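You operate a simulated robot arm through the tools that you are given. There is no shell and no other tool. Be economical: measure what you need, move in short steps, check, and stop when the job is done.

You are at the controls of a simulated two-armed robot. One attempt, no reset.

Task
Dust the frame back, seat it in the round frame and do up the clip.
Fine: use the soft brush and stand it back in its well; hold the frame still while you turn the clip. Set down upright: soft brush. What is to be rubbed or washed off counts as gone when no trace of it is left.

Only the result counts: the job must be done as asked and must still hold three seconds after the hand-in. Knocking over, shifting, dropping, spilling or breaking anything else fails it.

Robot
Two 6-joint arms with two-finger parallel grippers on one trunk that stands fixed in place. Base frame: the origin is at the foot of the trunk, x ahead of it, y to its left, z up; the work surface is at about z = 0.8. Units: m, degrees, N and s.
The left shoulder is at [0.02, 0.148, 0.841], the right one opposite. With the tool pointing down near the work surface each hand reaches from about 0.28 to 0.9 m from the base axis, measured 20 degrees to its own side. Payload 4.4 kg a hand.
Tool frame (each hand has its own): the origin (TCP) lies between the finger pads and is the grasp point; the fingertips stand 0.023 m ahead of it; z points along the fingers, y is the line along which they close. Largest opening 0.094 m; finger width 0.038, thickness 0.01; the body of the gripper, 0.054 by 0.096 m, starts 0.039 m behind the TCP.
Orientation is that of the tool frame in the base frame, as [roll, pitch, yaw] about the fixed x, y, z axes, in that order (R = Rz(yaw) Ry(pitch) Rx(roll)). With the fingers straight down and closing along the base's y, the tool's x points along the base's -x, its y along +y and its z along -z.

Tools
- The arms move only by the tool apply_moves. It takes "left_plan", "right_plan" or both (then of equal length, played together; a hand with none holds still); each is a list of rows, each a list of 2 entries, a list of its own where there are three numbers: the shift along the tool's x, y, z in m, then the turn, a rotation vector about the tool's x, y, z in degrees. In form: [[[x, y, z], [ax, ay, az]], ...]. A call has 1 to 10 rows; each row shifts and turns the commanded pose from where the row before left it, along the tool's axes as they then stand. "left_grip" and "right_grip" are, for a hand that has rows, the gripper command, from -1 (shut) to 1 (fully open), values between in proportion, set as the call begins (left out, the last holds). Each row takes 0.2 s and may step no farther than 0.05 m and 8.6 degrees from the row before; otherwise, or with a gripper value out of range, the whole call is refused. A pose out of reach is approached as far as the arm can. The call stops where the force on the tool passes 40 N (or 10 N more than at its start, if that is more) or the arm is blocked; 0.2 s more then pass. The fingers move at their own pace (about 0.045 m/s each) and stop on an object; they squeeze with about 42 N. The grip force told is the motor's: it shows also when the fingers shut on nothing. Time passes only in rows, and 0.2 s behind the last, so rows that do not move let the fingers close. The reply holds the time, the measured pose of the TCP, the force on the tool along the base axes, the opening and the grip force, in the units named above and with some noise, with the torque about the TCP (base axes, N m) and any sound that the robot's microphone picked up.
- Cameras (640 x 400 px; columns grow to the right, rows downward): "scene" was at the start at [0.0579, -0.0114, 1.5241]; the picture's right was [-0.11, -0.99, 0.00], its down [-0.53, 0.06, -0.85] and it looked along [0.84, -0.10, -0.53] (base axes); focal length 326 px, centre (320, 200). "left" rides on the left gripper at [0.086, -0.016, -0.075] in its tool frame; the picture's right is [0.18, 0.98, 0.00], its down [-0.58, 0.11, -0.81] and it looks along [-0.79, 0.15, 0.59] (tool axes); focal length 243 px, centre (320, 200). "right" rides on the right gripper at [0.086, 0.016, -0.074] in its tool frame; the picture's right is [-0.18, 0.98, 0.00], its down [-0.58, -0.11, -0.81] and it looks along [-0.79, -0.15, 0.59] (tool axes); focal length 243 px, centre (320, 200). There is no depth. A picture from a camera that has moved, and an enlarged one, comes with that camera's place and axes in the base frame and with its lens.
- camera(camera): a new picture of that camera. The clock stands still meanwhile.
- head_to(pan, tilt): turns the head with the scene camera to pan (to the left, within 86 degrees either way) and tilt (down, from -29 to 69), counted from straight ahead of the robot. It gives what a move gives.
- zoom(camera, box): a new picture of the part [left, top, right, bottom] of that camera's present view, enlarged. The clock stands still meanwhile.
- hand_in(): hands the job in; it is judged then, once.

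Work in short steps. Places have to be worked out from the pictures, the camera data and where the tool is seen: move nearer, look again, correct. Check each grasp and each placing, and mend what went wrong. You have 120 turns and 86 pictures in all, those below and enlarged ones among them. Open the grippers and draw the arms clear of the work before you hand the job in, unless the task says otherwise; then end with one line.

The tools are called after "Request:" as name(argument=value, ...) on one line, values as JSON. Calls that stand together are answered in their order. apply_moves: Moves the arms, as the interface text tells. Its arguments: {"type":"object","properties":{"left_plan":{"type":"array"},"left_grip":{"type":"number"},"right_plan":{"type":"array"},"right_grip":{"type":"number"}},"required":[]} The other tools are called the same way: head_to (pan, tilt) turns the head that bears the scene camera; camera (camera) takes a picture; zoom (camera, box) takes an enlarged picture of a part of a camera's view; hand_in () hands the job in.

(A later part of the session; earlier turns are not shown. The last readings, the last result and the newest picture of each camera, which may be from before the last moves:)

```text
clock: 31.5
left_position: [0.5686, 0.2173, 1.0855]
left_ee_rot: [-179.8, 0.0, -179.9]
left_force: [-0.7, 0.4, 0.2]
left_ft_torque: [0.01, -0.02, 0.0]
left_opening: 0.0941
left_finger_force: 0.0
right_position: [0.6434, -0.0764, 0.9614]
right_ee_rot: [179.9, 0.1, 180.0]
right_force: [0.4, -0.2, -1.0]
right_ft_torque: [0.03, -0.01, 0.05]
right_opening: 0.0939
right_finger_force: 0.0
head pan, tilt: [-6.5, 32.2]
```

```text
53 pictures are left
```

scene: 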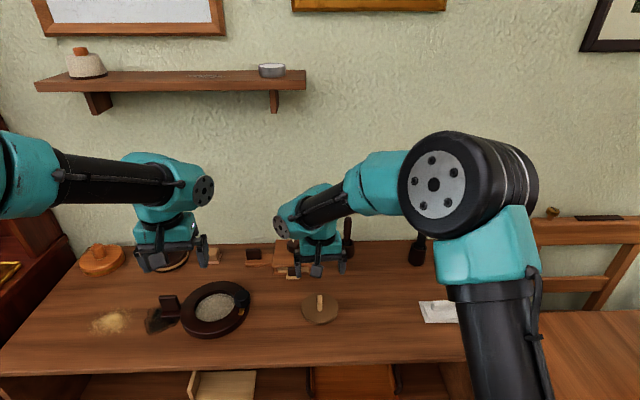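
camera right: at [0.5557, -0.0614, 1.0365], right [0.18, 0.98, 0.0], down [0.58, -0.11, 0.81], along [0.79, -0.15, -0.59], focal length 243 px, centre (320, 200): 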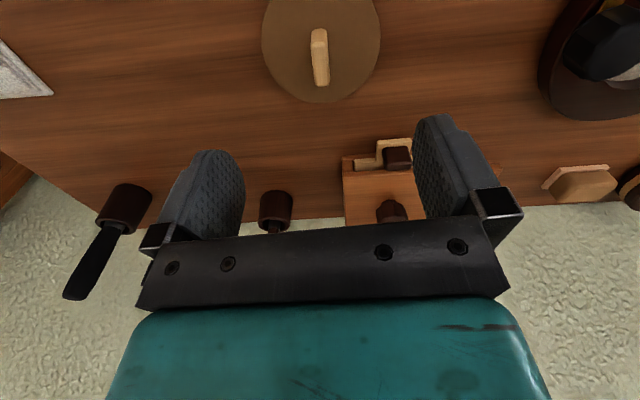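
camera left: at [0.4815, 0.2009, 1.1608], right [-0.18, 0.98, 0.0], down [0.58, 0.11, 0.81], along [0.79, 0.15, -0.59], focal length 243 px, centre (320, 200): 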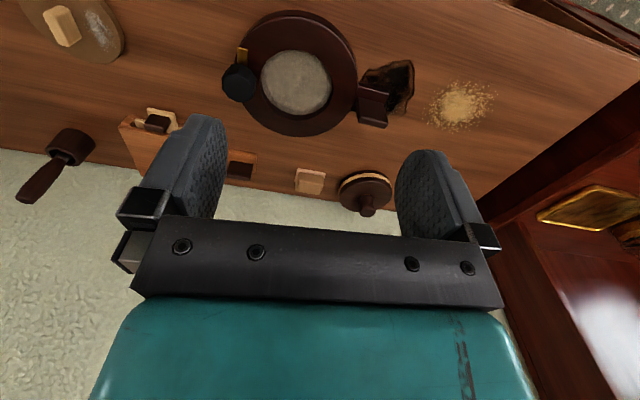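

Disc centre computed at about (0.638,-0.0765). I descend with fingers straddling the fin.

Request:
apply_moves(right_plan=[[[0.005, 0, 0.04], [0, 0, 0]], [[0, 0, 0.04], [0, 0, 0]], [[0, 0, 0.035], [0, 0, 0]], [[0, 0, 0.004], [0, 0, 0]]])

Request:
camera(camera="right")

Request:
zoom(camera="scene", box=[270, 260, 370, 340])

```text
clock: 32.5
left_position: [0.5694, 0.2174, 1.0855]
left_ee_rot: [-179.9, 0.0, -179.9]
left_force: [0.5, -0.3, 0.4]
left_ft_torque: [0.01, -0.01, -0.02]
left_opening: 0.0938
left_finger_force: 0.0
right_position: [0.6359, -0.0775, 0.843]
right_ee_rot: [179.9, 0.0, -179.9]
right_force: [0.3, 0.4, 0.4]
right_ft_torque: [0.02, 0.01, 0.02]
right_opening: 0.094
right_finger_force: 0.1
head pan, tilt: [-6.5, 32.2]
```

```text
52 pictures are left
camera right: at [0.549, -0.0621, 0.9184], right [0.18, 0.98, 0.0], down [0.58, -0.11, 0.81], along [0.79, -0.15, -0.59], focal length 243 px, centre (320, 200)
```

right: 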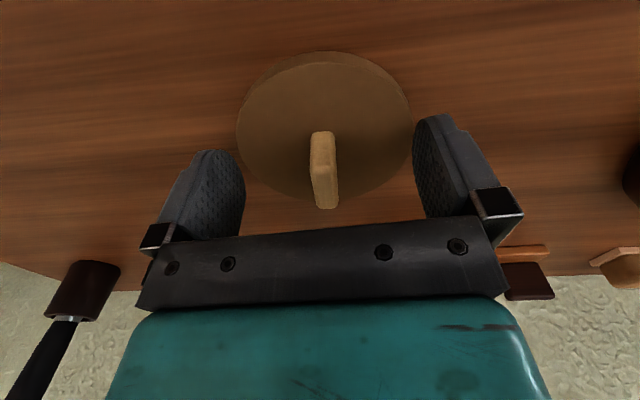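

```text
5.00 times, centred on (320, 300) of scene
camera zoom: at [0.0578, -0.0114, 1.5241], right [-0.11, -0.99, 0.0], down [-0.53, 0.06, -0.85], along [0.84, -0.1, -0.53], focal length 1632 px, centre (320, -300)
```

zoom: 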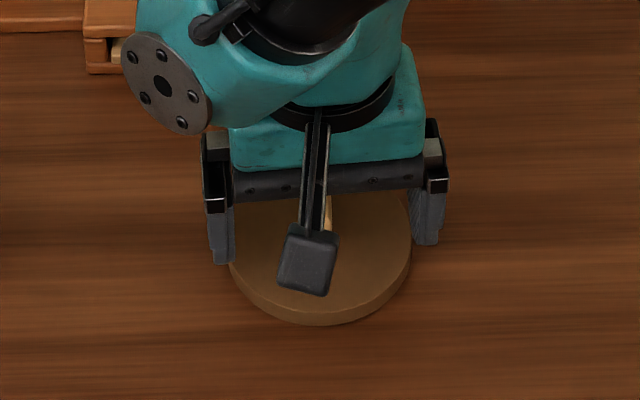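

Recomputing, the fin spans x 0.632–0.670 with the disc centre near x 0.648. I shift forward 12 mm, go down 3 mm, and look again.

Request:
apply_moves(right_plan=[[[-0.013, 0, 0], [0, 0, 0]], [[0, 0, 0.003], [0, 0, 0]]])

Request:
camera(camera="right")

```text
clock: 33.1
left_position: [0.57, 0.2169, 1.0849]
left_ee_rot: [-179.9, 0.1, -179.9]
left_force: [-0.3, 0.2, 1.4]
left_ft_torque: [0.0, -0.04, 0.02]
left_opening: 0.0942
left_finger_force: 0.1
right_position: [0.6485, -0.0774, 0.8407]
right_ee_rot: [179.9, 0.1, -179.9]
right_force: [0.0, -1.0, 0.3]
right_ft_torque: [-0.03, -0.04, 0.02]
right_opening: 0.094
right_finger_force: 0.1
head pan, tilt: [-6.5, 32.2]
```

```text
50 pictures are left
camera right: at [0.5615, -0.0618, 0.9154], right [0.18, 0.98, 0.0], down [0.58, -0.11, 0.81], along [0.79, -0.15, -0.59], focal length 243 px, centre (320, 200)
```

right: 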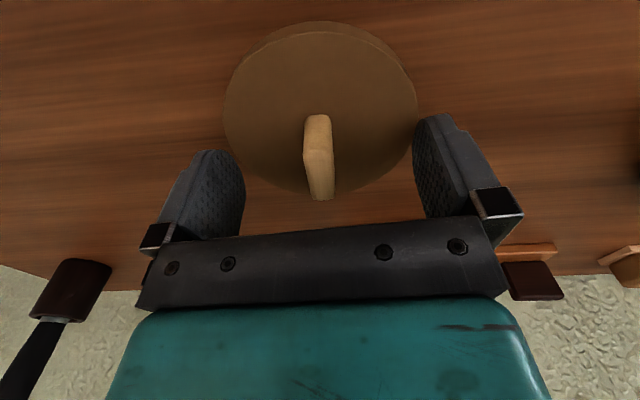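

Well centred. I close on the fin.

Request:
apply_moves(right_plan=[[[-0.002, 0, 0.002], [0, 0, 0]], [[0, 0, 0], [0, 0, 0]], [[0, 0, 0], [0, 0, 0]], [[0, 0, 0], [0, 0, 0]], [[0, 0, 0], [0, 0, 0]], [[0, 0, 0], [0, 0, 0]]], right_grip=-1)

Request:
apply_moves(right_plan=[[[0, 0, -0.02], [0, 0, 0]], [[0, 0, -0.04], [0, 0, 0]], [[0, 0, -0.04], [0, 0, 0]]])

Request:
camera(camera="right")

Request:
zoom(camera="scene", box=[250, 220, 370, 310])

```text
clock: 34.5
left_position: [0.5686, 0.2182, 1.0852]
left_ee_rot: [-179.9, 0.1, 180.0]
left_force: [0.6, 0.4, 0.4]
left_ft_torque: [-0.02, -0.02, -0.01]
left_opening: 0.0941
left_finger_force: 0.0
right_position: [0.6498, -0.0769, 0.839]
right_ee_rot: [179.8, 0.0, -179.9]
right_force: [0.0, 0.2, -0.9]
right_ft_torque: [-0.01, 0.02, 0.01]
right_opening: 0.0121
right_finger_force: 42.3
head pan, tilt: [-6.5, 32.2]
```

```text
clock: 35.3
left_position: [0.569, 0.2168, 1.0843]
left_ee_rot: [-179.9, 0.0, 180.0]
left_force: [-0.4, 0.8, 0.5]
left_ft_torque: [0.01, -0.01, -0.02]
left_opening: 0.0943
left_finger_force: 0.1
right_position: [0.649, -0.0774, 0.9392]
right_ee_rot: [180.0, 0.0, -179.9]
right_force: [-0.3, -0.6, -2.4]
right_ft_torque: [-0.02, -0.02, 0.03]
right_opening: 0.012
right_finger_force: 41.7
head pan, tilt: [-6.5, 32.2]
```

```text
49 pictures are left
camera right: at [0.561, -0.0622, 1.0136], right [0.18, 0.98, 0.0], down [0.58, -0.11, 0.81], along [0.79, -0.15, -0.59], focal length 243 px, centre (320, 200)
```

right: 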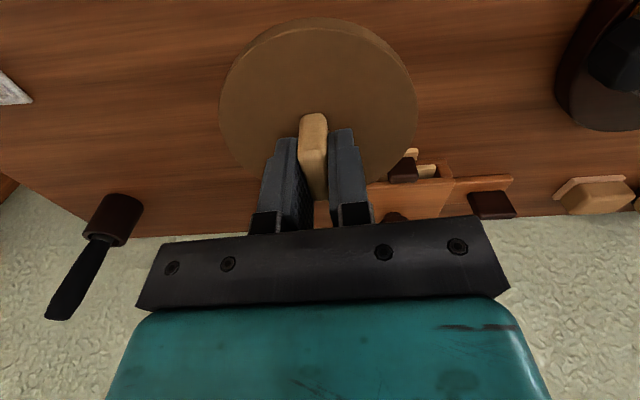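

```text
4.44 times, centred on (310, 265) of scene
camera zoom: at [0.0583, -0.0113, 1.524], right [-0.11, -0.99, 0.0], down [-0.53, 0.06, -0.85], along [0.84, -0.1, -0.53], focal length 1451 px, centre (364, -89)
```

zoom: 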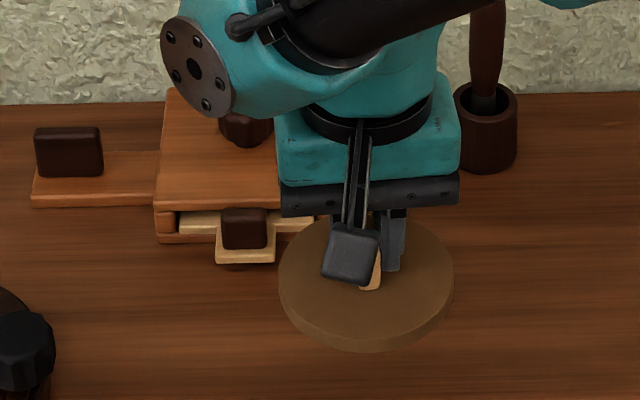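

Disc is held (12 mm). I clear the left hand to the left and carry the disc toward the frame centre estimated at (0.664,0.2015), staying high.

Request:
apply_moves(left_plan=[[[0.01, 0.04, 0], [0, 0, 0]], [[0.01, 0.04, 0], [0, 0, 0]], [[0.01, 0.04, 0], [0, 0, 0]], [[0.01, 0.04, 0], [0, 0, 0]], [[0, 0, 0], [0, 0, 0]], [[0, 0, 0], [0, 0, 0]], [[0, 0, 0], [0, 0, 0]], [[0, 0, 0], [0, 0, 0]]], right_plan=[[[0, 0, -0.01], [0, 0, 0]], [[0, 0.02, 0], [0, 0, 0]], [[-0.003, 0.043, 0], [0, 0, 0]], [[-0.003, 0.043, 0], [0, 0, 0]], [[-0.003, 0.043, 0], [0, 0, 0]], [[-0.003, 0.043, 0], [0, 0, 0]], [[-0.003, 0.043, 0], [0, 0, 0]], [[-0.003, 0.043, 0], [0, 0, 0]]])

Request:
camera(camera="right")

Request:
camera(camera="scene")

Request:
camera(camera="left")

```text
clock: 37.1
left_position: [0.5283, 0.3776, 1.0853]
left_ee_rot: [-179.9, 0.1, 179.9]
left_force: [0.2, -0.4, 0.3]
left_ft_torque: [0.03, 0.0, 0.01]
left_opening: 0.0942
left_finger_force: 0.0
right_position: [0.6659, 0.1998, 0.9514]
right_ee_rot: [180.0, 0.2, 180.0]
right_force: [1.1, 0.0, 0.2]
right_ft_torque: [0.06, -0.01, 0.03]
right_opening: 0.0123
right_finger_force: 42.6
head pan, tilt: [-6.5, 32.2]
```

```text
47 pictures are left
camera right: at [0.5804, 0.2154, 1.026], right [0.18, 0.98, 0.0], down [0.58, -0.11, 0.81], along [0.79, -0.15, -0.59], focal length 243 px, centre (320, 200)
```

right: 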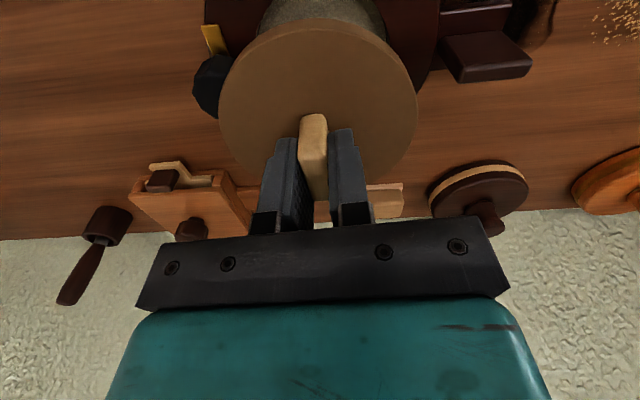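

```text
46 pictures are left
```

scene: 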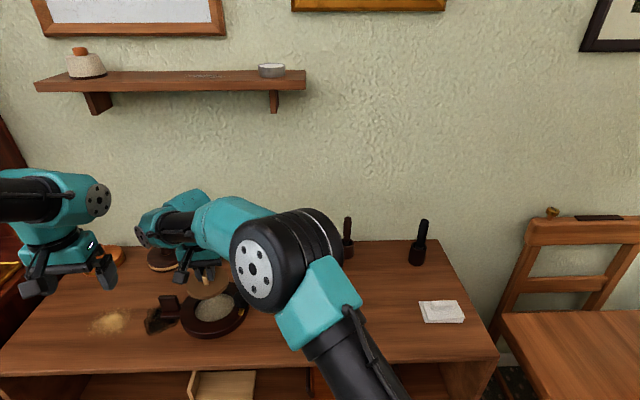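

```text
45 pictures are left
camera left: at [0.4423, 0.361, 1.1615], right [-0.18, 0.98, 0.0], down [0.58, 0.11, 0.81], along [0.79, 0.15, -0.59], focal length 243 px, centre (320, 200)
```

left: 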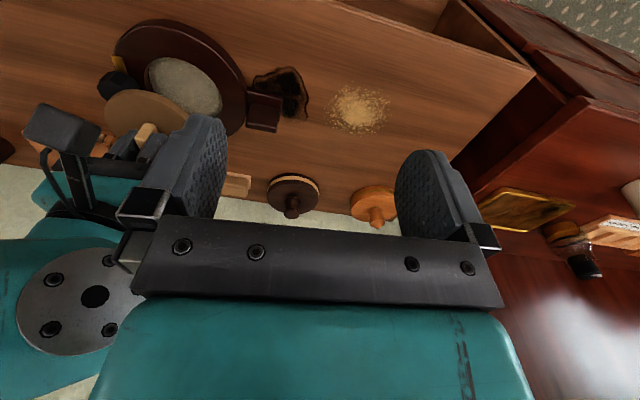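

I nudge to TCP (0.668,0.201) and lower to about 0.905, then compare disc and hole edges.

Request:
apply_moves(right_plan=[[[-0.002, 0.0015, 0.025], [0, 0, 0]], [[0, 0, 0.02], [0, 0, 0]]])

Request:
zoom(camera="right", box=[180, 0, 460, 175])

Request:
zoom(camera="scene", box=[150, 250, 270, 345])

Request:
zoom(camera="left", box=[80, 0, 300, 150])

```text
clock: 37.7
left_position: [0.5276, 0.3769, 1.086]
left_ee_rot: [-179.9, 0.1, -179.9]
left_force: [-0.5, -0.4, 0.0]
left_ft_torque: [0.02, 0.0, 0.02]
left_opening: 0.0939
left_finger_force: 0.1
right_position: [0.669, 0.2026, 0.9049]
right_ee_rot: [179.9, 0.1, -179.9]
right_force: [0.1, -0.4, -0.4]
right_ft_torque: [0.02, -0.01, 0.02]
right_opening: 0.0118
right_finger_force: 42.2
head pan, tilt: [-6.5, 32.2]
```

```text
2.29 times, centred on (320, 88) of right
camera zoom: at [0.5828, 0.2175, 0.98], right [0.18, 0.98, 0.0], down [0.58, -0.11, 0.81], along [0.79, -0.15, -0.59], focal length 555 px, centre (320, 457)
```

zoom: 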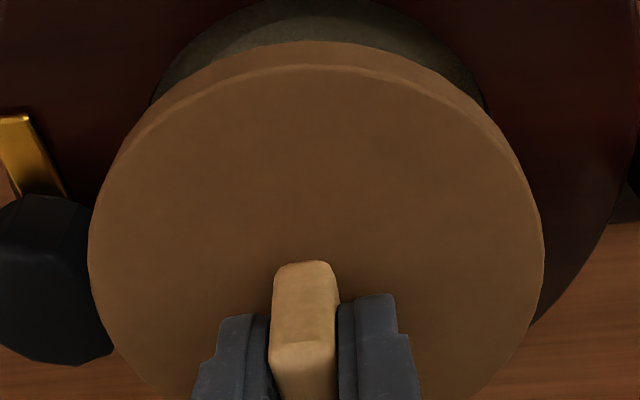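

```text
4.21 times, centred on (210, 298) of scene
camera zoom: at [0.0578, -0.0114, 1.5241], right [-0.11, -0.99, 0.0], down [-0.53, 0.06, -0.85], along [0.84, -0.1, -0.53], focal length 1374 px, centre (783, -210)
```

zoom: 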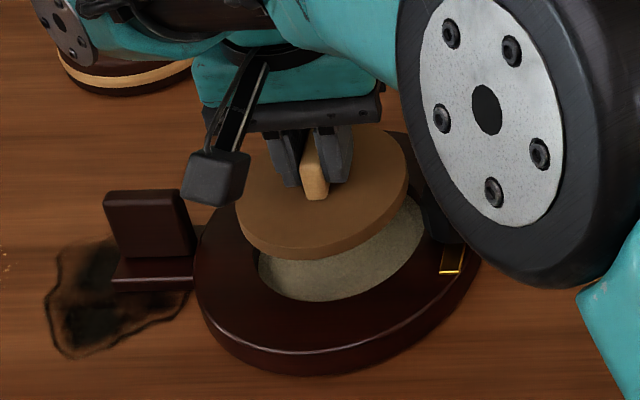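

```text
2.67 times, centred on (190, 75) of left
camera zoom: at [0.4422, 0.3615, 1.1615], right [-0.18, 0.98, 0.0], down [0.58, 0.11, 0.81], along [0.79, 0.15, -0.59], focal length 647 px, centre (667, 533)
```

zoom: 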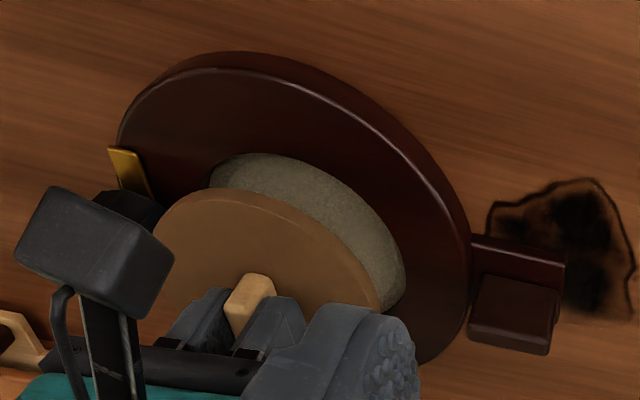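

Disc and hole centres agree to about 2 mm in x; I shift +1.5 mm and lower to just above the rim.

Request:
apply_moves(right_plan=[[[-0.0015, 0, 0.02], [0, 0, 0]], [[0, 0, 0.012], [0, 0, 0]]])

Request:
zoom(camera="right", box=[180, 0, 460, 175])

Request:
zoom(camera="scene", box=[170, 270, 260, 340])

```text
clock: 38.3
left_position: [0.5282, 0.3764, 1.0852]
left_ee_rot: [-179.9, 0.0, -180.0]
left_force: [0.3, 0.6, 0.2]
left_ft_torque: [0.01, -0.02, -0.03]
left_opening: 0.0941
left_finger_force: 0.1
right_position: [0.6717, 0.2028, 0.8724]
right_ee_rot: [179.9, 0.1, -179.9]
right_force: [0.3, -0.8, 0.1]
right_ft_torque: [0.03, -0.01, 0.0]
right_opening: 0.0119
right_finger_force: 41.6
head pan, tilt: [-6.5, 32.2]
```

```text
2.29 times, centred on (320, 88) of right
camera zoom: at [0.5837, 0.2176, 0.9475], right [0.18, 0.98, 0.0], down [0.58, -0.11, 0.81], along [0.79, -0.15, -0.59], focal length 555 px, centre (320, 457)
```

zoom: 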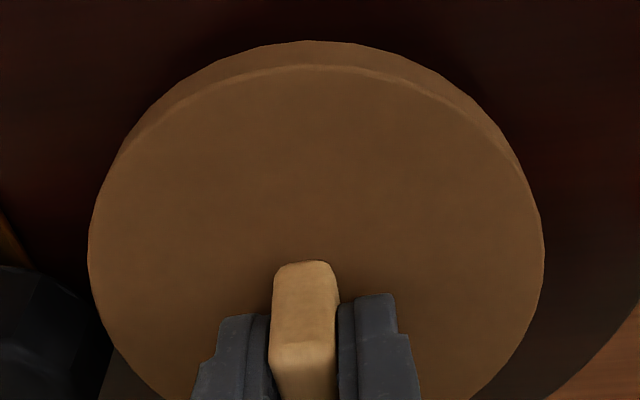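

```text
5.71 times, centred on (215, 305) of scene
camera zoom: at [0.0579, -0.0114, 1.5241], right [-0.11, -0.99, 0.0], down [-0.53, 0.06, -0.85], along [0.84, -0.1, -0.53], focal length 1865 px, centre (920, -400)
```

zoom: 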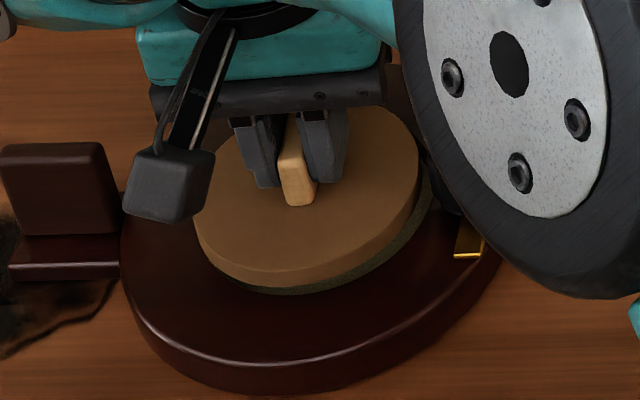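

There is a gap on the -y side and none on +y: I shift 2.5 mm toward -y and look again.

Request:
apply_moves(right_plan=[[[0, -0.0025, 0], [0, 0, 0]], [[0, 0, 0], [0, 0, 0]]])

Request:
zoom(camera="scene", box=[170, 270, 260, 340])

Request:
zoom(camera="left", box=[100, 30, 250, 130])

```text
clock: 38.9
left_position: [0.5278, 0.3776, 1.0857]
left_ee_rot: [-180.0, 0.1, -180.0]
left_force: [0.3, -0.4, 0.2]
left_ft_torque: [0.0, -0.01, 0.0]
left_opening: 0.0939
left_finger_force: 0.2
right_position: [0.6702, 0.1999, 0.8734]
right_ee_rot: [179.9, 0.1, -179.9]
right_force: [0.3, 0.4, 0.3]
right_ft_torque: [-0.04, 0.03, -0.02]
right_opening: 0.0119
right_finger_force: 41.9
head pan, tilt: [-6.5, 32.2]
```

```text
5.71 times, centred on (215, 305) of scene
camera zoom: at [0.0579, -0.0114, 1.5241], right [-0.11, -0.99, 0.0], down [-0.53, 0.06, -0.85], along [0.84, -0.1, -0.53], focal length 1865 px, centre (920, -400)
```

zoom: 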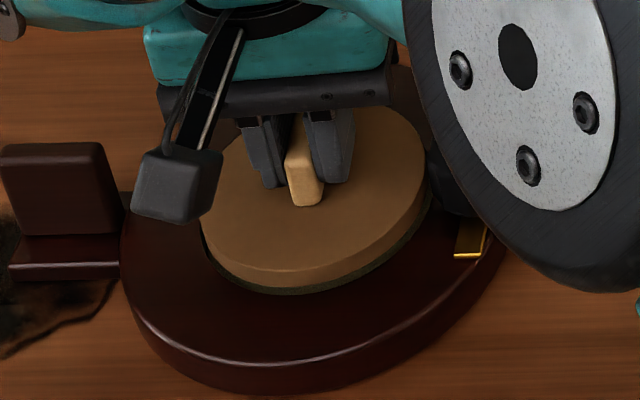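

```text
4.00 times, centred on (175, 80) of left
camera zoom: at [0.4423, 0.3615, 1.1614], right [-0.18, 0.98, 0.0], down [0.58, 0.11, 0.81], along [0.79, 0.15, -0.59], focal length 970 px, centre (900, 680)
```

zoom: 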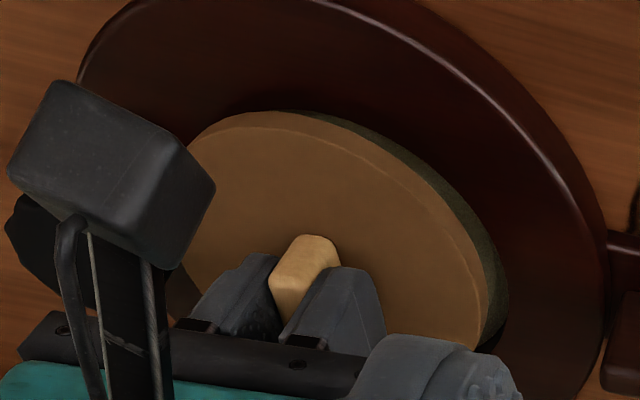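

Gaps now look even. I lower gently with force checks.

Request:
apply_moves(right_plan=[[[0, 0, 0.002], [0, 0, 0]], [[0, 0, 0.002], [0, 0, 0]]])

Request:
zoom(camera="scene", box=[170, 270, 260, 340])

```text
clock: 39.5
left_position: [0.5291, 0.377, 1.0867]
left_ee_rot: [-179.9, 0.1, 180.0]
left_force: [0.4, 1.1, -0.2]
left_ft_torque: [-0.01, -0.01, -0.04]
left_opening: 0.0941
left_finger_force: 0.1
right_position: [0.6704, 0.2002, 0.868]
right_ee_rot: [179.9, 0.2, -179.8]
right_force: [0.0, 0.1, -1.0]
right_ft_torque: [-0.03, -0.02, 0.0]
right_opening: 0.012
right_finger_force: 42.1
head pan, tilt: [-6.5, 32.2]
```

```text
5.71 times, centred on (215, 305) of scene
camera zoom: at [0.0579, -0.0114, 1.5241], right [-0.11, -0.99, 0.0], down [-0.53, 0.06, -0.85], along [0.84, -0.1, -0.53], focal length 1865 px, centre (920, -400)
```

zoom: 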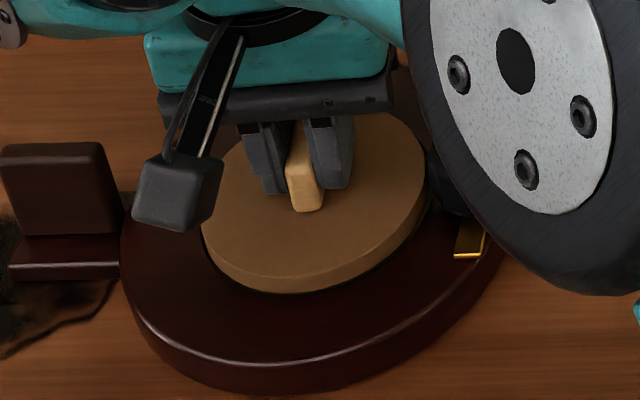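

Request:
apply_moves(right_plan=[[[-0.001, 0, 0.002], [0, 0, 0]], [[0, 0, 0.001], [0, 0, 0]]])

```text
clock: 40.1
left_position: [0.5288, 0.3772, 1.0859]
left_ee_rot: [-179.9, 0.1, 180.0]
left_force: [-1.1, 0.0, -0.1]
left_ft_torque: [-0.01, 0.0, -0.01]
left_opening: 0.0941
left_finger_force: 0.0
right_position: [0.6721, 0.2004, 0.8645]
right_ee_rot: [179.9, 0.2, -180.0]
right_force: [0.1, 0.1, 0.0]
right_ft_torque: [-0.02, -0.01, 0.01]
right_opening: 0.0118
right_finger_force: 41.9
head pan, tilt: [-6.5, 32.2]
```

Still free; a little further down.

Request:
apply_moves(right_plan=[[[0, 0, 0.002], [0, 0, 0]], [[0, 0, 0.001], [0, 0, 0]]])

Request:
zoom(camera="scene", box=[170, 270, 260, 340])

Request:
zoom(camera="right", box=[180, 0, 460, 175])

```text
clock: 40.7
left_position: [0.5285, 0.3777, 1.086]
left_ee_rot: [-179.9, 0.1, 180.0]
left_force: [0.3, 0.4, 1.0]
left_ft_torque: [0.01, -0.02, 0.0]
left_opening: 0.094
left_finger_force: 0.0
right_position: [0.672, 0.2014, 0.8647]
right_ee_rot: [179.8, 0.2, -179.9]
right_force: [-7.0, -5.3, 23.9]
right_ft_torque: [-0.14, 1.31, 0.21]
right_opening: 0.0121
right_finger_force: 42.4
head pan, tilt: [-6.5, 32.2]
```

```text
5.71 times, centred on (215, 305) of scene
camera zoom: at [0.0574, -0.0116, 1.5241], right [-0.11, -0.99, 0.0], down [-0.53, 0.06, -0.85], along [0.84, -0.1, -0.53], focal length 1865 px, centre (920, -400)
```

zoom: 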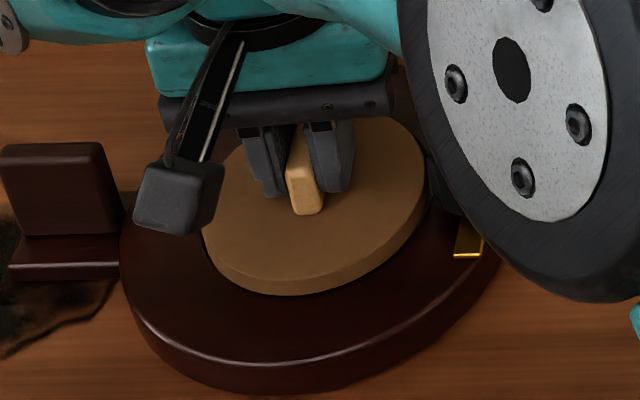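

```text
2.29 times, centred on (320, 88) of right
camera zoom: at [0.5851, 0.2158, 0.939], right [0.18, 0.98, 0.0], down [0.58, -0.11, 0.81], along [0.79, -0.15, -0.59], focal length 555 px, centre (320, 457)
```

zoom: 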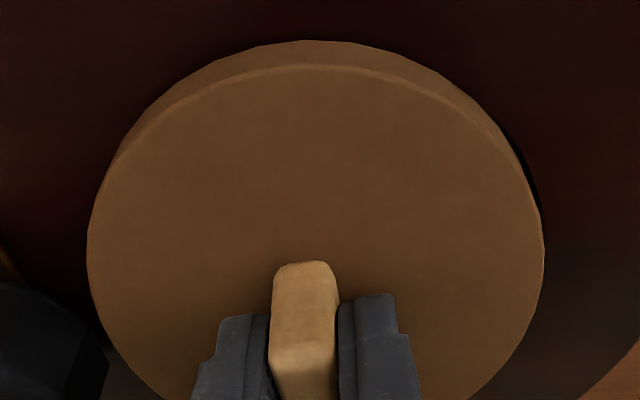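

The torque says the near (-x) edge of the disc catches the rim. I back off, shift +1.5 mm in x, and try again.

Request:
apply_moves(right_plan=[[[0, 0, -0.0025], [0, 0, 0]], [[-0.0015, 0, 0], [0, 0, 0]], [[0, 0, 0.0025], [0, 0, 0]], [[0, 0, 0], [0, 0, 0]]])

```text
clock: 41.7
left_position: [0.5284, 0.3764, 1.0864]
left_ee_rot: [-179.9, 0.1, -179.9]
left_force: [-1.1, -0.7, -0.1]
left_ft_torque: [-0.02, -0.01, 0.0]
left_opening: 0.0939
left_finger_force: 0.1
right_position: [0.6737, 0.201, 0.8642]
right_ee_rot: [179.8, 0.2, -179.9]
right_force: [-6.8, 1.3, 20.0]
right_ft_torque: [-0.16, 1.32, -0.16]
right_opening: 0.0121
right_finger_force: 42.5
head pan, tilt: [-6.5, 32.2]
```

Still the near edge. Another 1.5 mm.

Request:
apply_moves(right_plan=[[[0, 0, -0.0025], [0, 0, 0]], [[-0.0015, 0, 0], [0, 0, 0]], [[0, 0, 0.0025], [0, 0, 0]], [[0, 0, 0], [0, 0, 0]]])

```text
clock: 42.7
left_position: [0.5272, 0.3773, 1.0858]
left_ee_rot: [-179.9, 0.0, 180.0]
left_force: [0.2, -0.7, -0.2]
left_ft_torque: [-0.01, -0.02, 0.03]
left_opening: 0.0943
left_finger_force: 0.0
right_position: [0.6755, 0.2007, 0.8623]
right_ee_rot: [179.9, 0.1, -179.9]
right_force: [-0.5, -0.9, -0.5]
right_ft_torque: [-0.04, 0.02, -0.01]
right_opening: 0.012
right_finger_force: 42.3
head pan, tilt: [-6.5, 32.2]
```

Now it goes in freely. I continue down.

Request:
apply_moves(right_plan=[[[-0.0005, 0, 0.002], [0, 0, 0]], [[0, 0, 0.002], [0, 0, 0]]])

```text
clock: 43.3
left_position: [0.5289, 0.3773, 1.0852]
left_ee_rot: [-179.8, 0.2, -180.0]
left_force: [0.5, -0.2, -0.5]
left_ft_torque: [0.02, -0.01, 0.02]
left_opening: 0.0937
left_finger_force: 0.1
right_position: [0.6761, 0.1998, 0.8577]
right_ee_rot: [-180.0, 0.1, -179.8]
right_force: [0.3, 0.3, -1.0]
right_ft_torque: [-0.03, -0.02, -0.05]
right_opening: 0.0121
right_finger_force: 41.6
head pan, tilt: [-6.5, 32.2]
```

Request:
apply_moves(right_plan=[[[0, 0, 0.002], [0, 0, 0]], [[0, 0, 0.0015], [0, 0, 0]]])

Request:
zoom(camera="scene", box=[170, 270, 260, 340])

Request:
zoom(camera="right", box=[180, 0, 460, 175])

```text
clock: 43.9
left_position: [0.5292, 0.3776, 1.0855]
left_ee_rot: [-180.0, 0.1, -180.0]
left_force: [-0.2, 0.5, 0.8]
left_ft_torque: [-0.03, 0.01, -0.03]
left_opening: 0.094
left_finger_force: 0.1
right_position: [0.6753, 0.2008, 0.8551]
right_ee_rot: [179.9, 0.1, -180.0]
right_force: [0.3, 0.6, -1.2]
right_ft_torque: [0.0, 0.0, -0.01]
right_opening: 0.0122
right_finger_force: 41.6
head pan, tilt: [-6.5, 32.2]
```

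```text
5.71 times, centred on (215, 305) of scene
camera zoom: at [0.0579, -0.0114, 1.5241], right [-0.11, -0.99, 0.0], down [-0.53, 0.06, -0.85], along [0.84, -0.1, -0.53], focal length 1865 px, centre (920, -400)
```

zoom: 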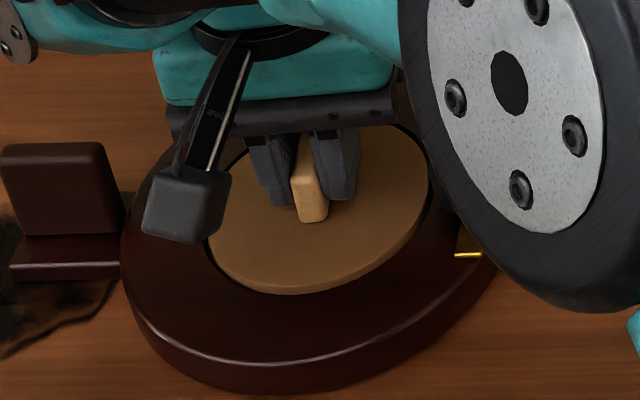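

```text
2.29 times, centred on (320, 88) of right
camera zoom: at [0.5887, 0.2157, 0.9299], right [0.18, 0.98, 0.0], down [0.58, -0.11, 0.81], along [0.79, -0.15, -0.59], focal length 555 px, centre (320, 457)
```

zoom: 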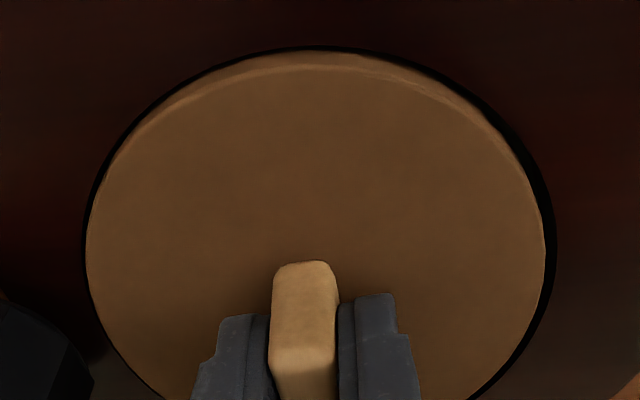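

It is sliding into the recess. A hair toward +y and down until it bottoms.

Request:
apply_moves(right_plan=[[[0, 0.001, 0.002], [0, 0, 0]], [[0, 0, 0.001], [0, 0, 0]]])

Request:
apply_moves(right_plan=[[[0, 0, 0.0015], [0, 0, 0]]])

```text
clock: 44.5
left_position: [0.5293, 0.3779, 1.0866]
left_ee_rot: [-179.8, 0.1, 180.0]
left_force: [0.0, -0.4, 0.4]
left_ft_torque: [0.04, -0.02, 0.02]
left_opening: 0.0939
left_finger_force: 0.1
right_position: [0.675, 0.2016, 0.852]
right_ee_rot: [179.9, 0.1, -179.9]
right_force: [0.5, -0.2, -0.1]
right_ft_torque: [0.02, -0.01, 0.04]
right_opening: 0.012
right_finger_force: 42.4
head pan, tilt: [-6.5, 32.2]
```

```text
clock: 44.9
left_position: [0.5279, 0.3773, 1.0861]
left_ee_rot: [-179.9, 0.1, 180.0]
left_force: [-0.2, 0.6, 0.1]
left_ft_torque: [0.01, 0.02, 0.0]
left_opening: 0.0942
left_finger_force: 0.1
right_position: [0.676, 0.2008, 0.8518]
right_ee_rot: [179.9, 0.1, -180.0]
right_force: [-2.1, 0.4, 5.6]
right_ft_torque: [-0.05, -0.21, 0.01]
right_opening: 0.012
right_finger_force: 41.9
head pan, tilt: [-6.5, 32.2]
```

Bottom contact. I release, raise the hand, and check the seat.

Request:
apply_moves(right_plan=[[[0, 0, 0], [0, 0, 0]], [[0, 0, 0], [0, 0, 0]], [[0, 0, 0], [0, 0, 0]], [[0, 0, 0], [0, 0, 0]], [[0, 0, -0.03], [0, 0, 0]], [[0, 0, -0.04], [0, 0, 0]], [[0, 0, -0.03], [0, 0, 0]]], right_grip=1)

Request:
camera(camera="right")

Request:
zoom(camera="left", box=[90, 0, 310, 140])

```text
clock: 46.5
left_position: [0.5285, 0.3777, 1.0855]
left_ee_rot: [-180.0, 0.0, 180.0]
left_force: [-0.1, -0.3, -0.3]
left_ft_torque: [-0.02, 0.0, 0.01]
left_opening: 0.0941
left_finger_force: 0.1
right_position: [0.6761, 0.2004, 0.9506]
right_ee_rot: [179.9, 0.1, -179.9]
right_force: [0.4, 0.0, 0.2]
right_ft_torque: [-0.01, 0.02, 0.0]
right_opening: 0.0939
right_finger_force: 0.1
head pan, tilt: [-6.5, 32.2]
```

```text
32 pictures are left
camera right: at [0.5896, 0.2158, 1.0249], right [0.18, 0.98, 0.0], down [0.58, -0.11, 0.81], along [0.79, -0.15, -0.59], focal length 243 px, centre (320, 200)
```

right: 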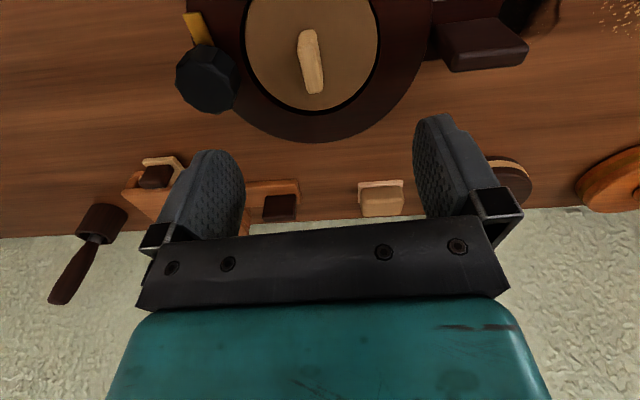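

```text
2.86 times, centred on (200, 70) of left
camera zoom: at [0.4425, 0.3616, 1.1613], right [-0.18, 0.98, 0.0], down [0.58, 0.11, 0.81], along [0.79, 0.15, -0.59], focal length 693 px, centre (663, 571)
```

zoom: 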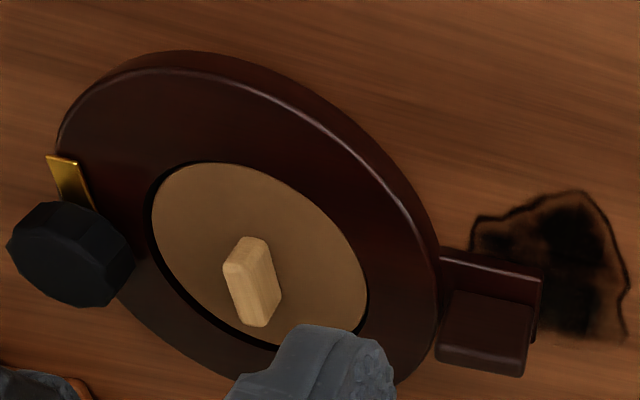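

The back is seated flush. Now I look closely at the tab (left) and clip knob (right): right hand moves over to the knob side, left hand comes toward the tab.

Request:
apply_moves(right_plan=[[[0.01, -0.03, -0.02], [0, 0, 0]], [[0.01, -0.03, 0], [0, 0, 0]], [[0.01, -0.03, 0], [0, 0, 0]], [[0, 0, 0.02], [0, 0, 0]]], left_plan=[[[0, 0, 0], [0, 0, 0]], [[-0.02, -0.01, 0.03], [0, 0, 0]], [[-0.02, -0.01, 0.03], [0, 0, 0]], [[-0.02, -0.01, 0.03], [0, 0, 0]]])

Request:
camera(camera="right")

Request:
camera(camera="left")

```text
clock: 47.5
left_position: [0.5886, 0.3486, 0.996]
left_ee_rot: [-180.0, 0.1, 180.0]
left_force: [-1.0, 0.9, 0.2]
left_ft_torque: [0.01, -0.04, -0.01]
left_opening: 0.0942
left_finger_force: 0.0
right_position: [0.6459, 0.1101, 0.95]
right_ee_rot: [179.8, 0.1, -179.9]
right_force: [0.3, 1.0, 0.0]
right_ft_torque: [0.01, -0.05, 0.01]
right_opening: 0.0942
right_finger_force: 0.0
head pan, tilt: [-6.5, 32.2]
```

```text
30 pictures are left
camera right: at [0.5588, 0.1252, 1.025], right [0.18, 0.98, 0.0], down [0.58, -0.11, 0.81], along [0.79, -0.15, -0.59], focal length 243 px, centre (320, 200)
```

right: 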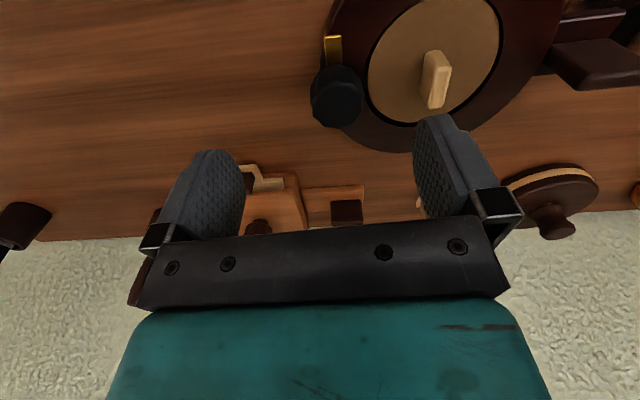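

```text
29 pictures are left
camera left: at [0.502, 0.3324, 1.0704], right [-0.18, 0.98, 0.0], down [0.58, 0.11, 0.81], along [0.79, 0.15, -0.59], focal length 243 px, centre (320, 200)
```

left: 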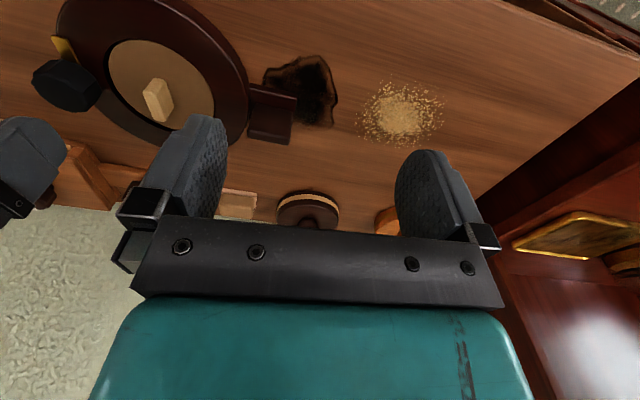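

Request:
zoom(camera="left", box=[210, 60, 330, 160])

Request:
zoom(camera="right", box=[290, 20, 400, 140])

```text
4.00 times, centred on (270, 110) of left
camera zoom: at [0.502, 0.3324, 1.0704], right [-0.18, 0.98, 0.0], down [0.58, 0.11, 0.81], along [0.79, 0.15, -0.59], focal length 970 px, centre (520, 560)
```

zoom: 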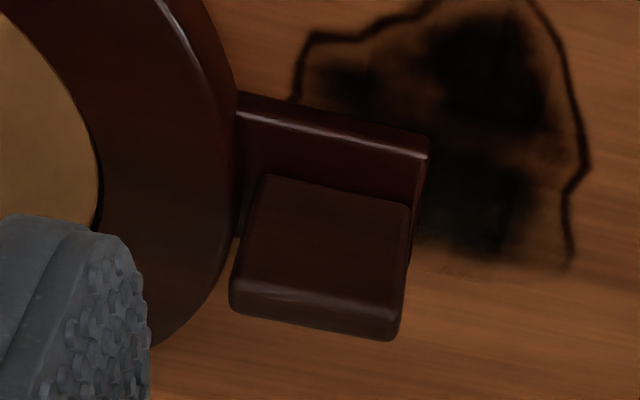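

```text
3.33 times, centred on (345, 80) of right
camera zoom: at [0.5588, 0.1252, 1.025], right [0.18, 0.98, 0.0], down [0.58, -0.11, 0.81], along [0.79, -0.15, -0.59], focal length 809 px, centre (237, 600)
```

zoom: 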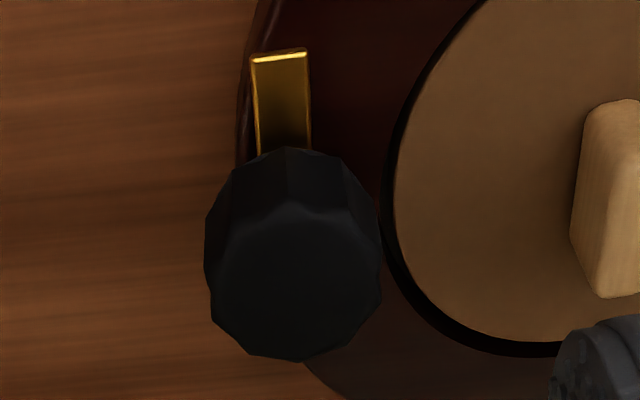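

Tab block: centre about (0.682,0.311), 12 mm thin along x, top z≈0.86. Knob: centre about (0.667,0.119), radius ≈0.0195, top≈0.858; tongue points -x and must turn 90° clockwise (from above) over the back. I turn the left hand +90° about its z so that it closes along x.

Request:
apply_moves(left_plan=[[[0, 0, 0], [0, 0, 8.5]], [[0, 0, 0], [0, 0, 8.5]], [[0, 0, 0], [0, 0, 8.5]], [[0, 0, 0], [0, 0, 8.5]], [[0, 0, 0], [0, 0, 8.5]], [[0, 0, 0], [0, 0, 8.5]], [[0, 0, 0], [0, 0, 8.5]], [[0, 0, 0], [0, 0, 8.5]], [[0, 0, 0], [0, 0, 8.5]], [[0, 0, 0], [0, 0, 8.5]]])

```text
clock: 49.7
left_position: [0.5882, 0.3457, 0.9951]
left_ee_rot: [180.0, 0.1, 94.8]
left_force: [-0.2, -0.2, 0.3]
left_ft_torque: [0.02, 0.01, -0.01]
left_opening: 0.0938
left_finger_force: 0.1
right_position: [0.6456, 0.1101, 0.9497]
right_ee_rot: [179.9, 0.1, -179.8]
right_force: [-0.2, -0.1, 0.2]
right_ft_torque: [0.0, -0.03, -0.03]
right_opening: 0.0942
right_finger_force: 0.0
head pan, tilt: [-6.5, 32.2]
```

Works. I finish the turn and go above the tab, then look.

Request:
apply_moves(left_plan=[[[0, 0, 0], [0, 0, 4.8]], [[-0.012, 0.031, 0], [0, 0, 0]], [[-0.012, 0.031, 0], [0, 0, 0]], [[-0.011, 0.031, 0], [0, 0, 0]], [[0, 0, 0.045], [0, 0, 0]]])

Request:
camera(camera="left")

```text
clock: 50.9
left_position: [0.6807, 0.3098, 0.9518]
left_ee_rot: [179.9, 0.2, 90.2]
left_force: [0.8, -1.0, 0.0]
left_ft_torque: [-0.06, -0.01, 0.04]
left_opening: 0.0942
left_finger_force: 0.0
right_position: [0.6455, 0.1097, 0.9515]
right_ee_rot: [179.9, 0.1, -179.9]
right_force: [-0.8, -0.7, -0.4]
right_ft_torque: [0.02, 0.0, 0.0]
right_opening: 0.094
right_finger_force: 0.1
head pan, tilt: [-6.5, 32.2]
```

```text
26 pictures are left
camera left: at [0.6643, 0.3976, 1.0267], right [0.98, 0.19, 0.0], down [0.11, -0.58, 0.81], along [0.15, -0.79, -0.59], focal length 243 px, centre (320, 200)
```

left: 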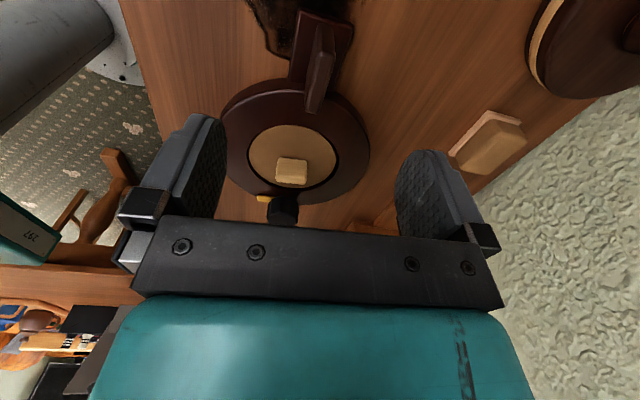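

The block lies centred between the fingers. I descend and check.

Request:
apply_moves(left_plan=[[[0, 0, 0.04], [0, 0, 0]], [[0, 0, 0.04], [0, 0, 0]], [[0, 0, 0.02], [0, 0, 0]], [[0, 0, 0.006], [0, 0, 0]]])

Request:
camera(camera="left")

```text
clock: 51.9
left_position: [0.6828, 0.3114, 0.8453]
left_ee_rot: [179.9, 0.1, 90.1]
left_force: [-0.1, -0.1, -0.1]
left_ft_torque: [0.0, -0.02, 0.01]
left_opening: 0.0942
left_finger_force: 0.0
right_position: [0.646, 0.1108, 0.9516]
right_ee_rot: [180.0, 0.2, -180.0]
right_force: [-0.4, 0.2, -0.1]
right_ft_torque: [0.0, 0.0, -0.03]
right_opening: 0.0942
right_finger_force: 0.0
head pan, tilt: [-6.5, 32.2]
```

```text
25 pictures are left
camera left: at [0.6657, 0.398, 0.9197], right [0.98, 0.19, 0.0], down [0.11, -0.58, 0.81], along [0.15, -0.79, -0.59], focal length 243 px, centre (320, 200)
```

left: 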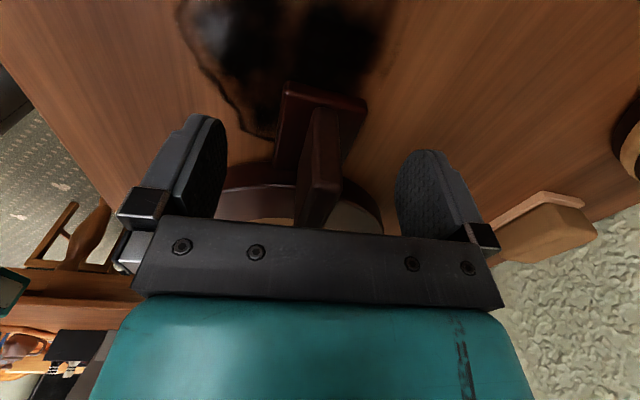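

Centred. I close the left hand on the block, watching the side force.

Request:
apply_moves(left_plan=[[[0, 0, 0], [0, 0, 0]], [[0, 0, 0], [0, 0, 0]], [[0, 0, 0], [0, 0, 0]], [[0, 0, 0], [0, 0, 0]], [[0, 0, 0], [0, 0, 0]], [[0, 0, 0], [0, 0, 0]]], left_grip=-1)

Request:
camera(camera="right")

```text
clock: 53.3
left_position: [0.6836, 0.3111, 0.845]
left_ee_rot: [179.9, 0.0, 90.2]
left_force: [1.6, 0.7, 0.8]
left_ft_torque: [-0.12, 0.22, 0.19]
left_opening: 0.0126
left_finger_force: 42.2
right_position: [0.6467, 0.1107, 0.9493]
right_ee_rot: [179.9, 0.2, -179.9]
right_force: [-0.2, 0.2, 0.6]
right_ft_torque: [0.0, -0.01, 0.0]
right_opening: 0.094
right_finger_force: 0.1
head pan, tilt: [-6.5, 32.2]
```

```text
24 pictures are left
camera right: at [0.5592, 0.1253, 1.025], right [0.18, 0.98, 0.0], down [0.58, -0.11, 0.81], along [0.79, -0.15, -0.59], focal length 243 px, centre (320, 200)
```

right: 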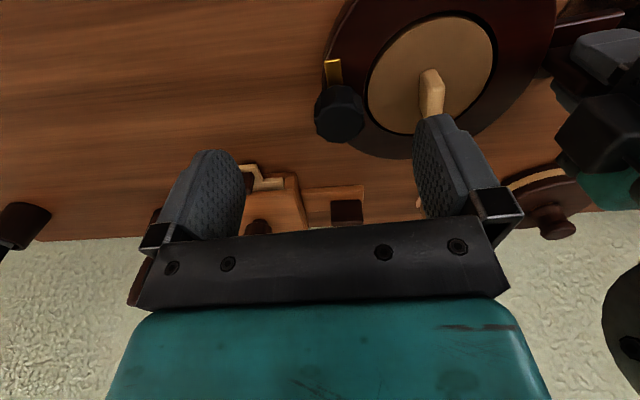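

The frame seems to have shifted when gripped; I measure how much.

Request:
zoom(camera="right", box=[290, 20, 400, 140])

Request:
camera(camera="left")

```text
3.33 times, centred on (345, 80) of right
camera zoom: at [0.5592, 0.1253, 1.025], right [0.18, 0.98, 0.0], down [0.58, -0.11, 0.81], along [0.79, -0.15, -0.59], focal length 809 px, centre (237, 600)
```

zoom: 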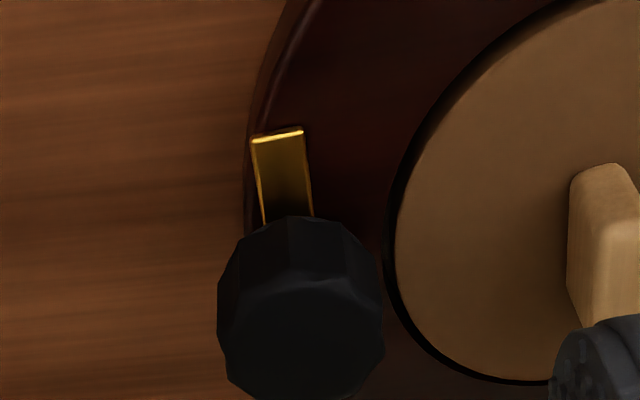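

```text
22 pictures are left
camera left: at [0.6658, 0.398, 0.9198], right [0.98, 0.19, 0.0], down [0.11, -0.58, 0.81], along [0.15, -0.79, -0.59], focal length 243 px, centre (320, 200)
```

left: 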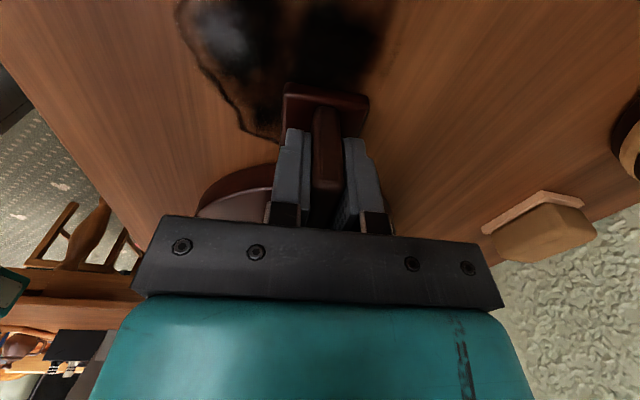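

Closing squared the block to the fingers and swung the frame about 5°. Holding it, I turn the left hand back 5.2° to restore the frame's original pose.

Request:
apply_moves(left_plan=[[[0, 0, 0], [0, 0, 1.3]], [[0, 0, 0], [0, 0, 1.3]], [[0, 0, 0], [0, 0, 1.3]], [[0, 0, 0], [0, 0, 1.3]], [[0, 0, 0], [0, 0, 0]]])

Request:
zoom(camera="right", box=[290, 20, 400, 140])

```text
clock: 54.5
left_position: [0.6826, 0.3119, 0.8445]
left_ee_rot: [179.9, 0.1, 84.9]
left_force: [1.9, -1.6, 4.7]
left_ft_torque: [-0.43, 0.31, 0.33]
left_opening: 0.0128
left_finger_force: 41.8
right_position: [0.6465, 0.1099, 0.9507]
right_ee_rot: [179.9, 0.1, -179.9]
right_force: [-0.8, 0.4, 0.1]
right_ft_torque: [-0.01, 0.01, 0.0]
right_opening: 0.0938
right_finger_force: 0.1
head pan, tilt: [-6.5, 32.2]
```

```text
3.33 times, centred on (345, 80) of right
camera zoom: at [0.5592, 0.1252, 1.025], right [0.18, 0.98, 0.0], down [0.58, -0.11, 0.81], along [0.79, -0.15, -0.59], focal length 809 px, centre (237, 600)
```

zoom: 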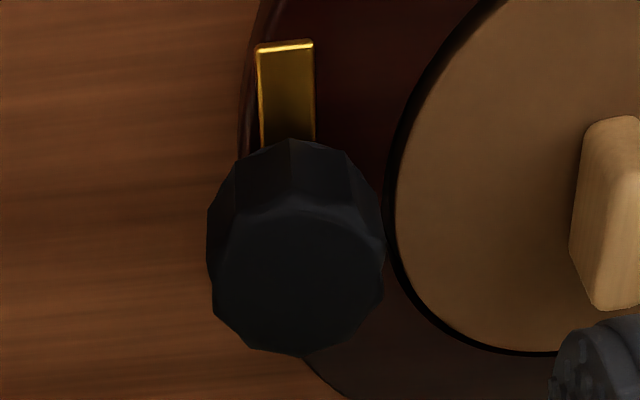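

Frame is back to within ~1 mm. Now the right hand goes over the knob (0.666,0.1195) and partly down.

Request:
apply_moves(right_plan=[[[-0.0195, 0.0095, 0.02], [0, 0, 0]], [[0, 0, 0.03], [0, 0, 0]]])

Request:
camera(camera="right")

```text
clock: 55.1
left_position: [0.6817, 0.3121, 0.8458]
left_ee_rot: [179.9, 0.2, 85.0]
left_force: [-1.1, -0.7, 9.3]
left_ft_torque: [-0.48, 0.29, -0.02]
left_opening: 0.0126
left_finger_force: 42.3
right_position: [0.6677, 0.1207, 0.8998]
right_ee_rot: [179.9, 0.1, -180.0]
right_force: [0.1, -1.0, -0.7]
right_ft_torque: [0.01, 0.02, 0.02]
right_opening: 0.0942
right_finger_force: 0.0
head pan, tilt: [-6.5, 32.2]
```

```text
20 pictures are left
camera right: at [0.5792, 0.1353, 0.9749], right [0.18, 0.98, 0.0], down [0.58, -0.11, 0.81], along [0.79, -0.15, -0.59], focal length 243 px, centre (320, 200)
```

right: 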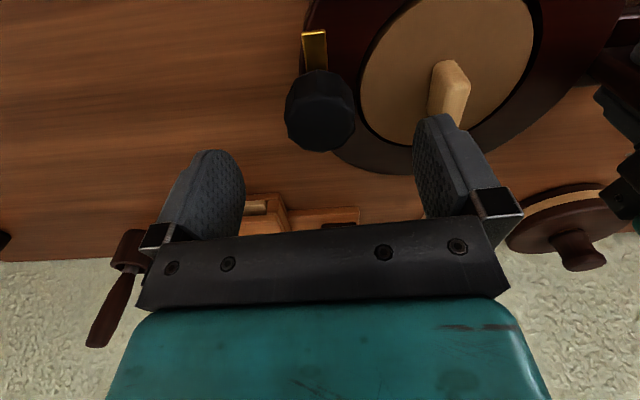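

Knob x looks like 0.662; I shift back 4.5 mm and descend, then look.

Request:
apply_moves(right_plan=[[[0.0045, -0.001, 0.02], [0, 0, 0]], [[0, 0, 0.02], [0, 0, 0]]])

Request:
camera(camera="right")

```text
clock: 55.7
left_position: [0.6813, 0.3105, 0.8439]
left_ee_rot: [179.9, 0.1, 85.0]
left_force: [-1.6, -0.5, 10.1]
left_ft_torque: [-0.12, 0.25, -0.03]
left_opening: 0.0128
left_finger_force: 42.3
right_position: [0.6604, 0.1187, 0.8603]
right_ee_rot: [179.9, 0.1, -179.8]
right_force: [-0.6, -0.3, 0.3]
right_ft_torque: [-0.01, -0.01, 0.02]
right_opening: 0.094
right_finger_force: 0.1
head pan, tilt: [-6.5, 32.2]
```

```text
19 pictures are left
camera right: at [0.5734, 0.1342, 0.9357], right [0.18, 0.98, 0.0], down [0.58, -0.11, 0.81], along [0.79, -0.15, -0.59], focal length 243 px, centre (320, 200)
```

right: 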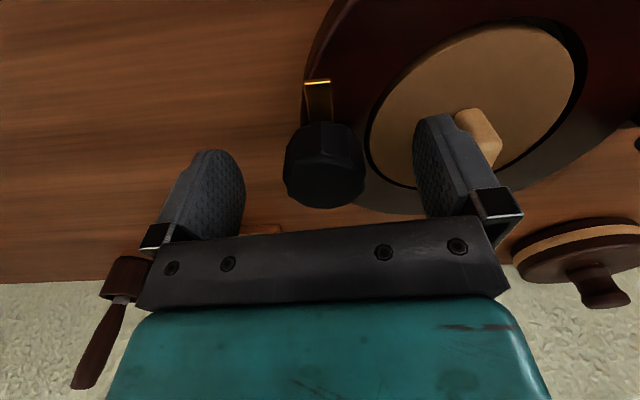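

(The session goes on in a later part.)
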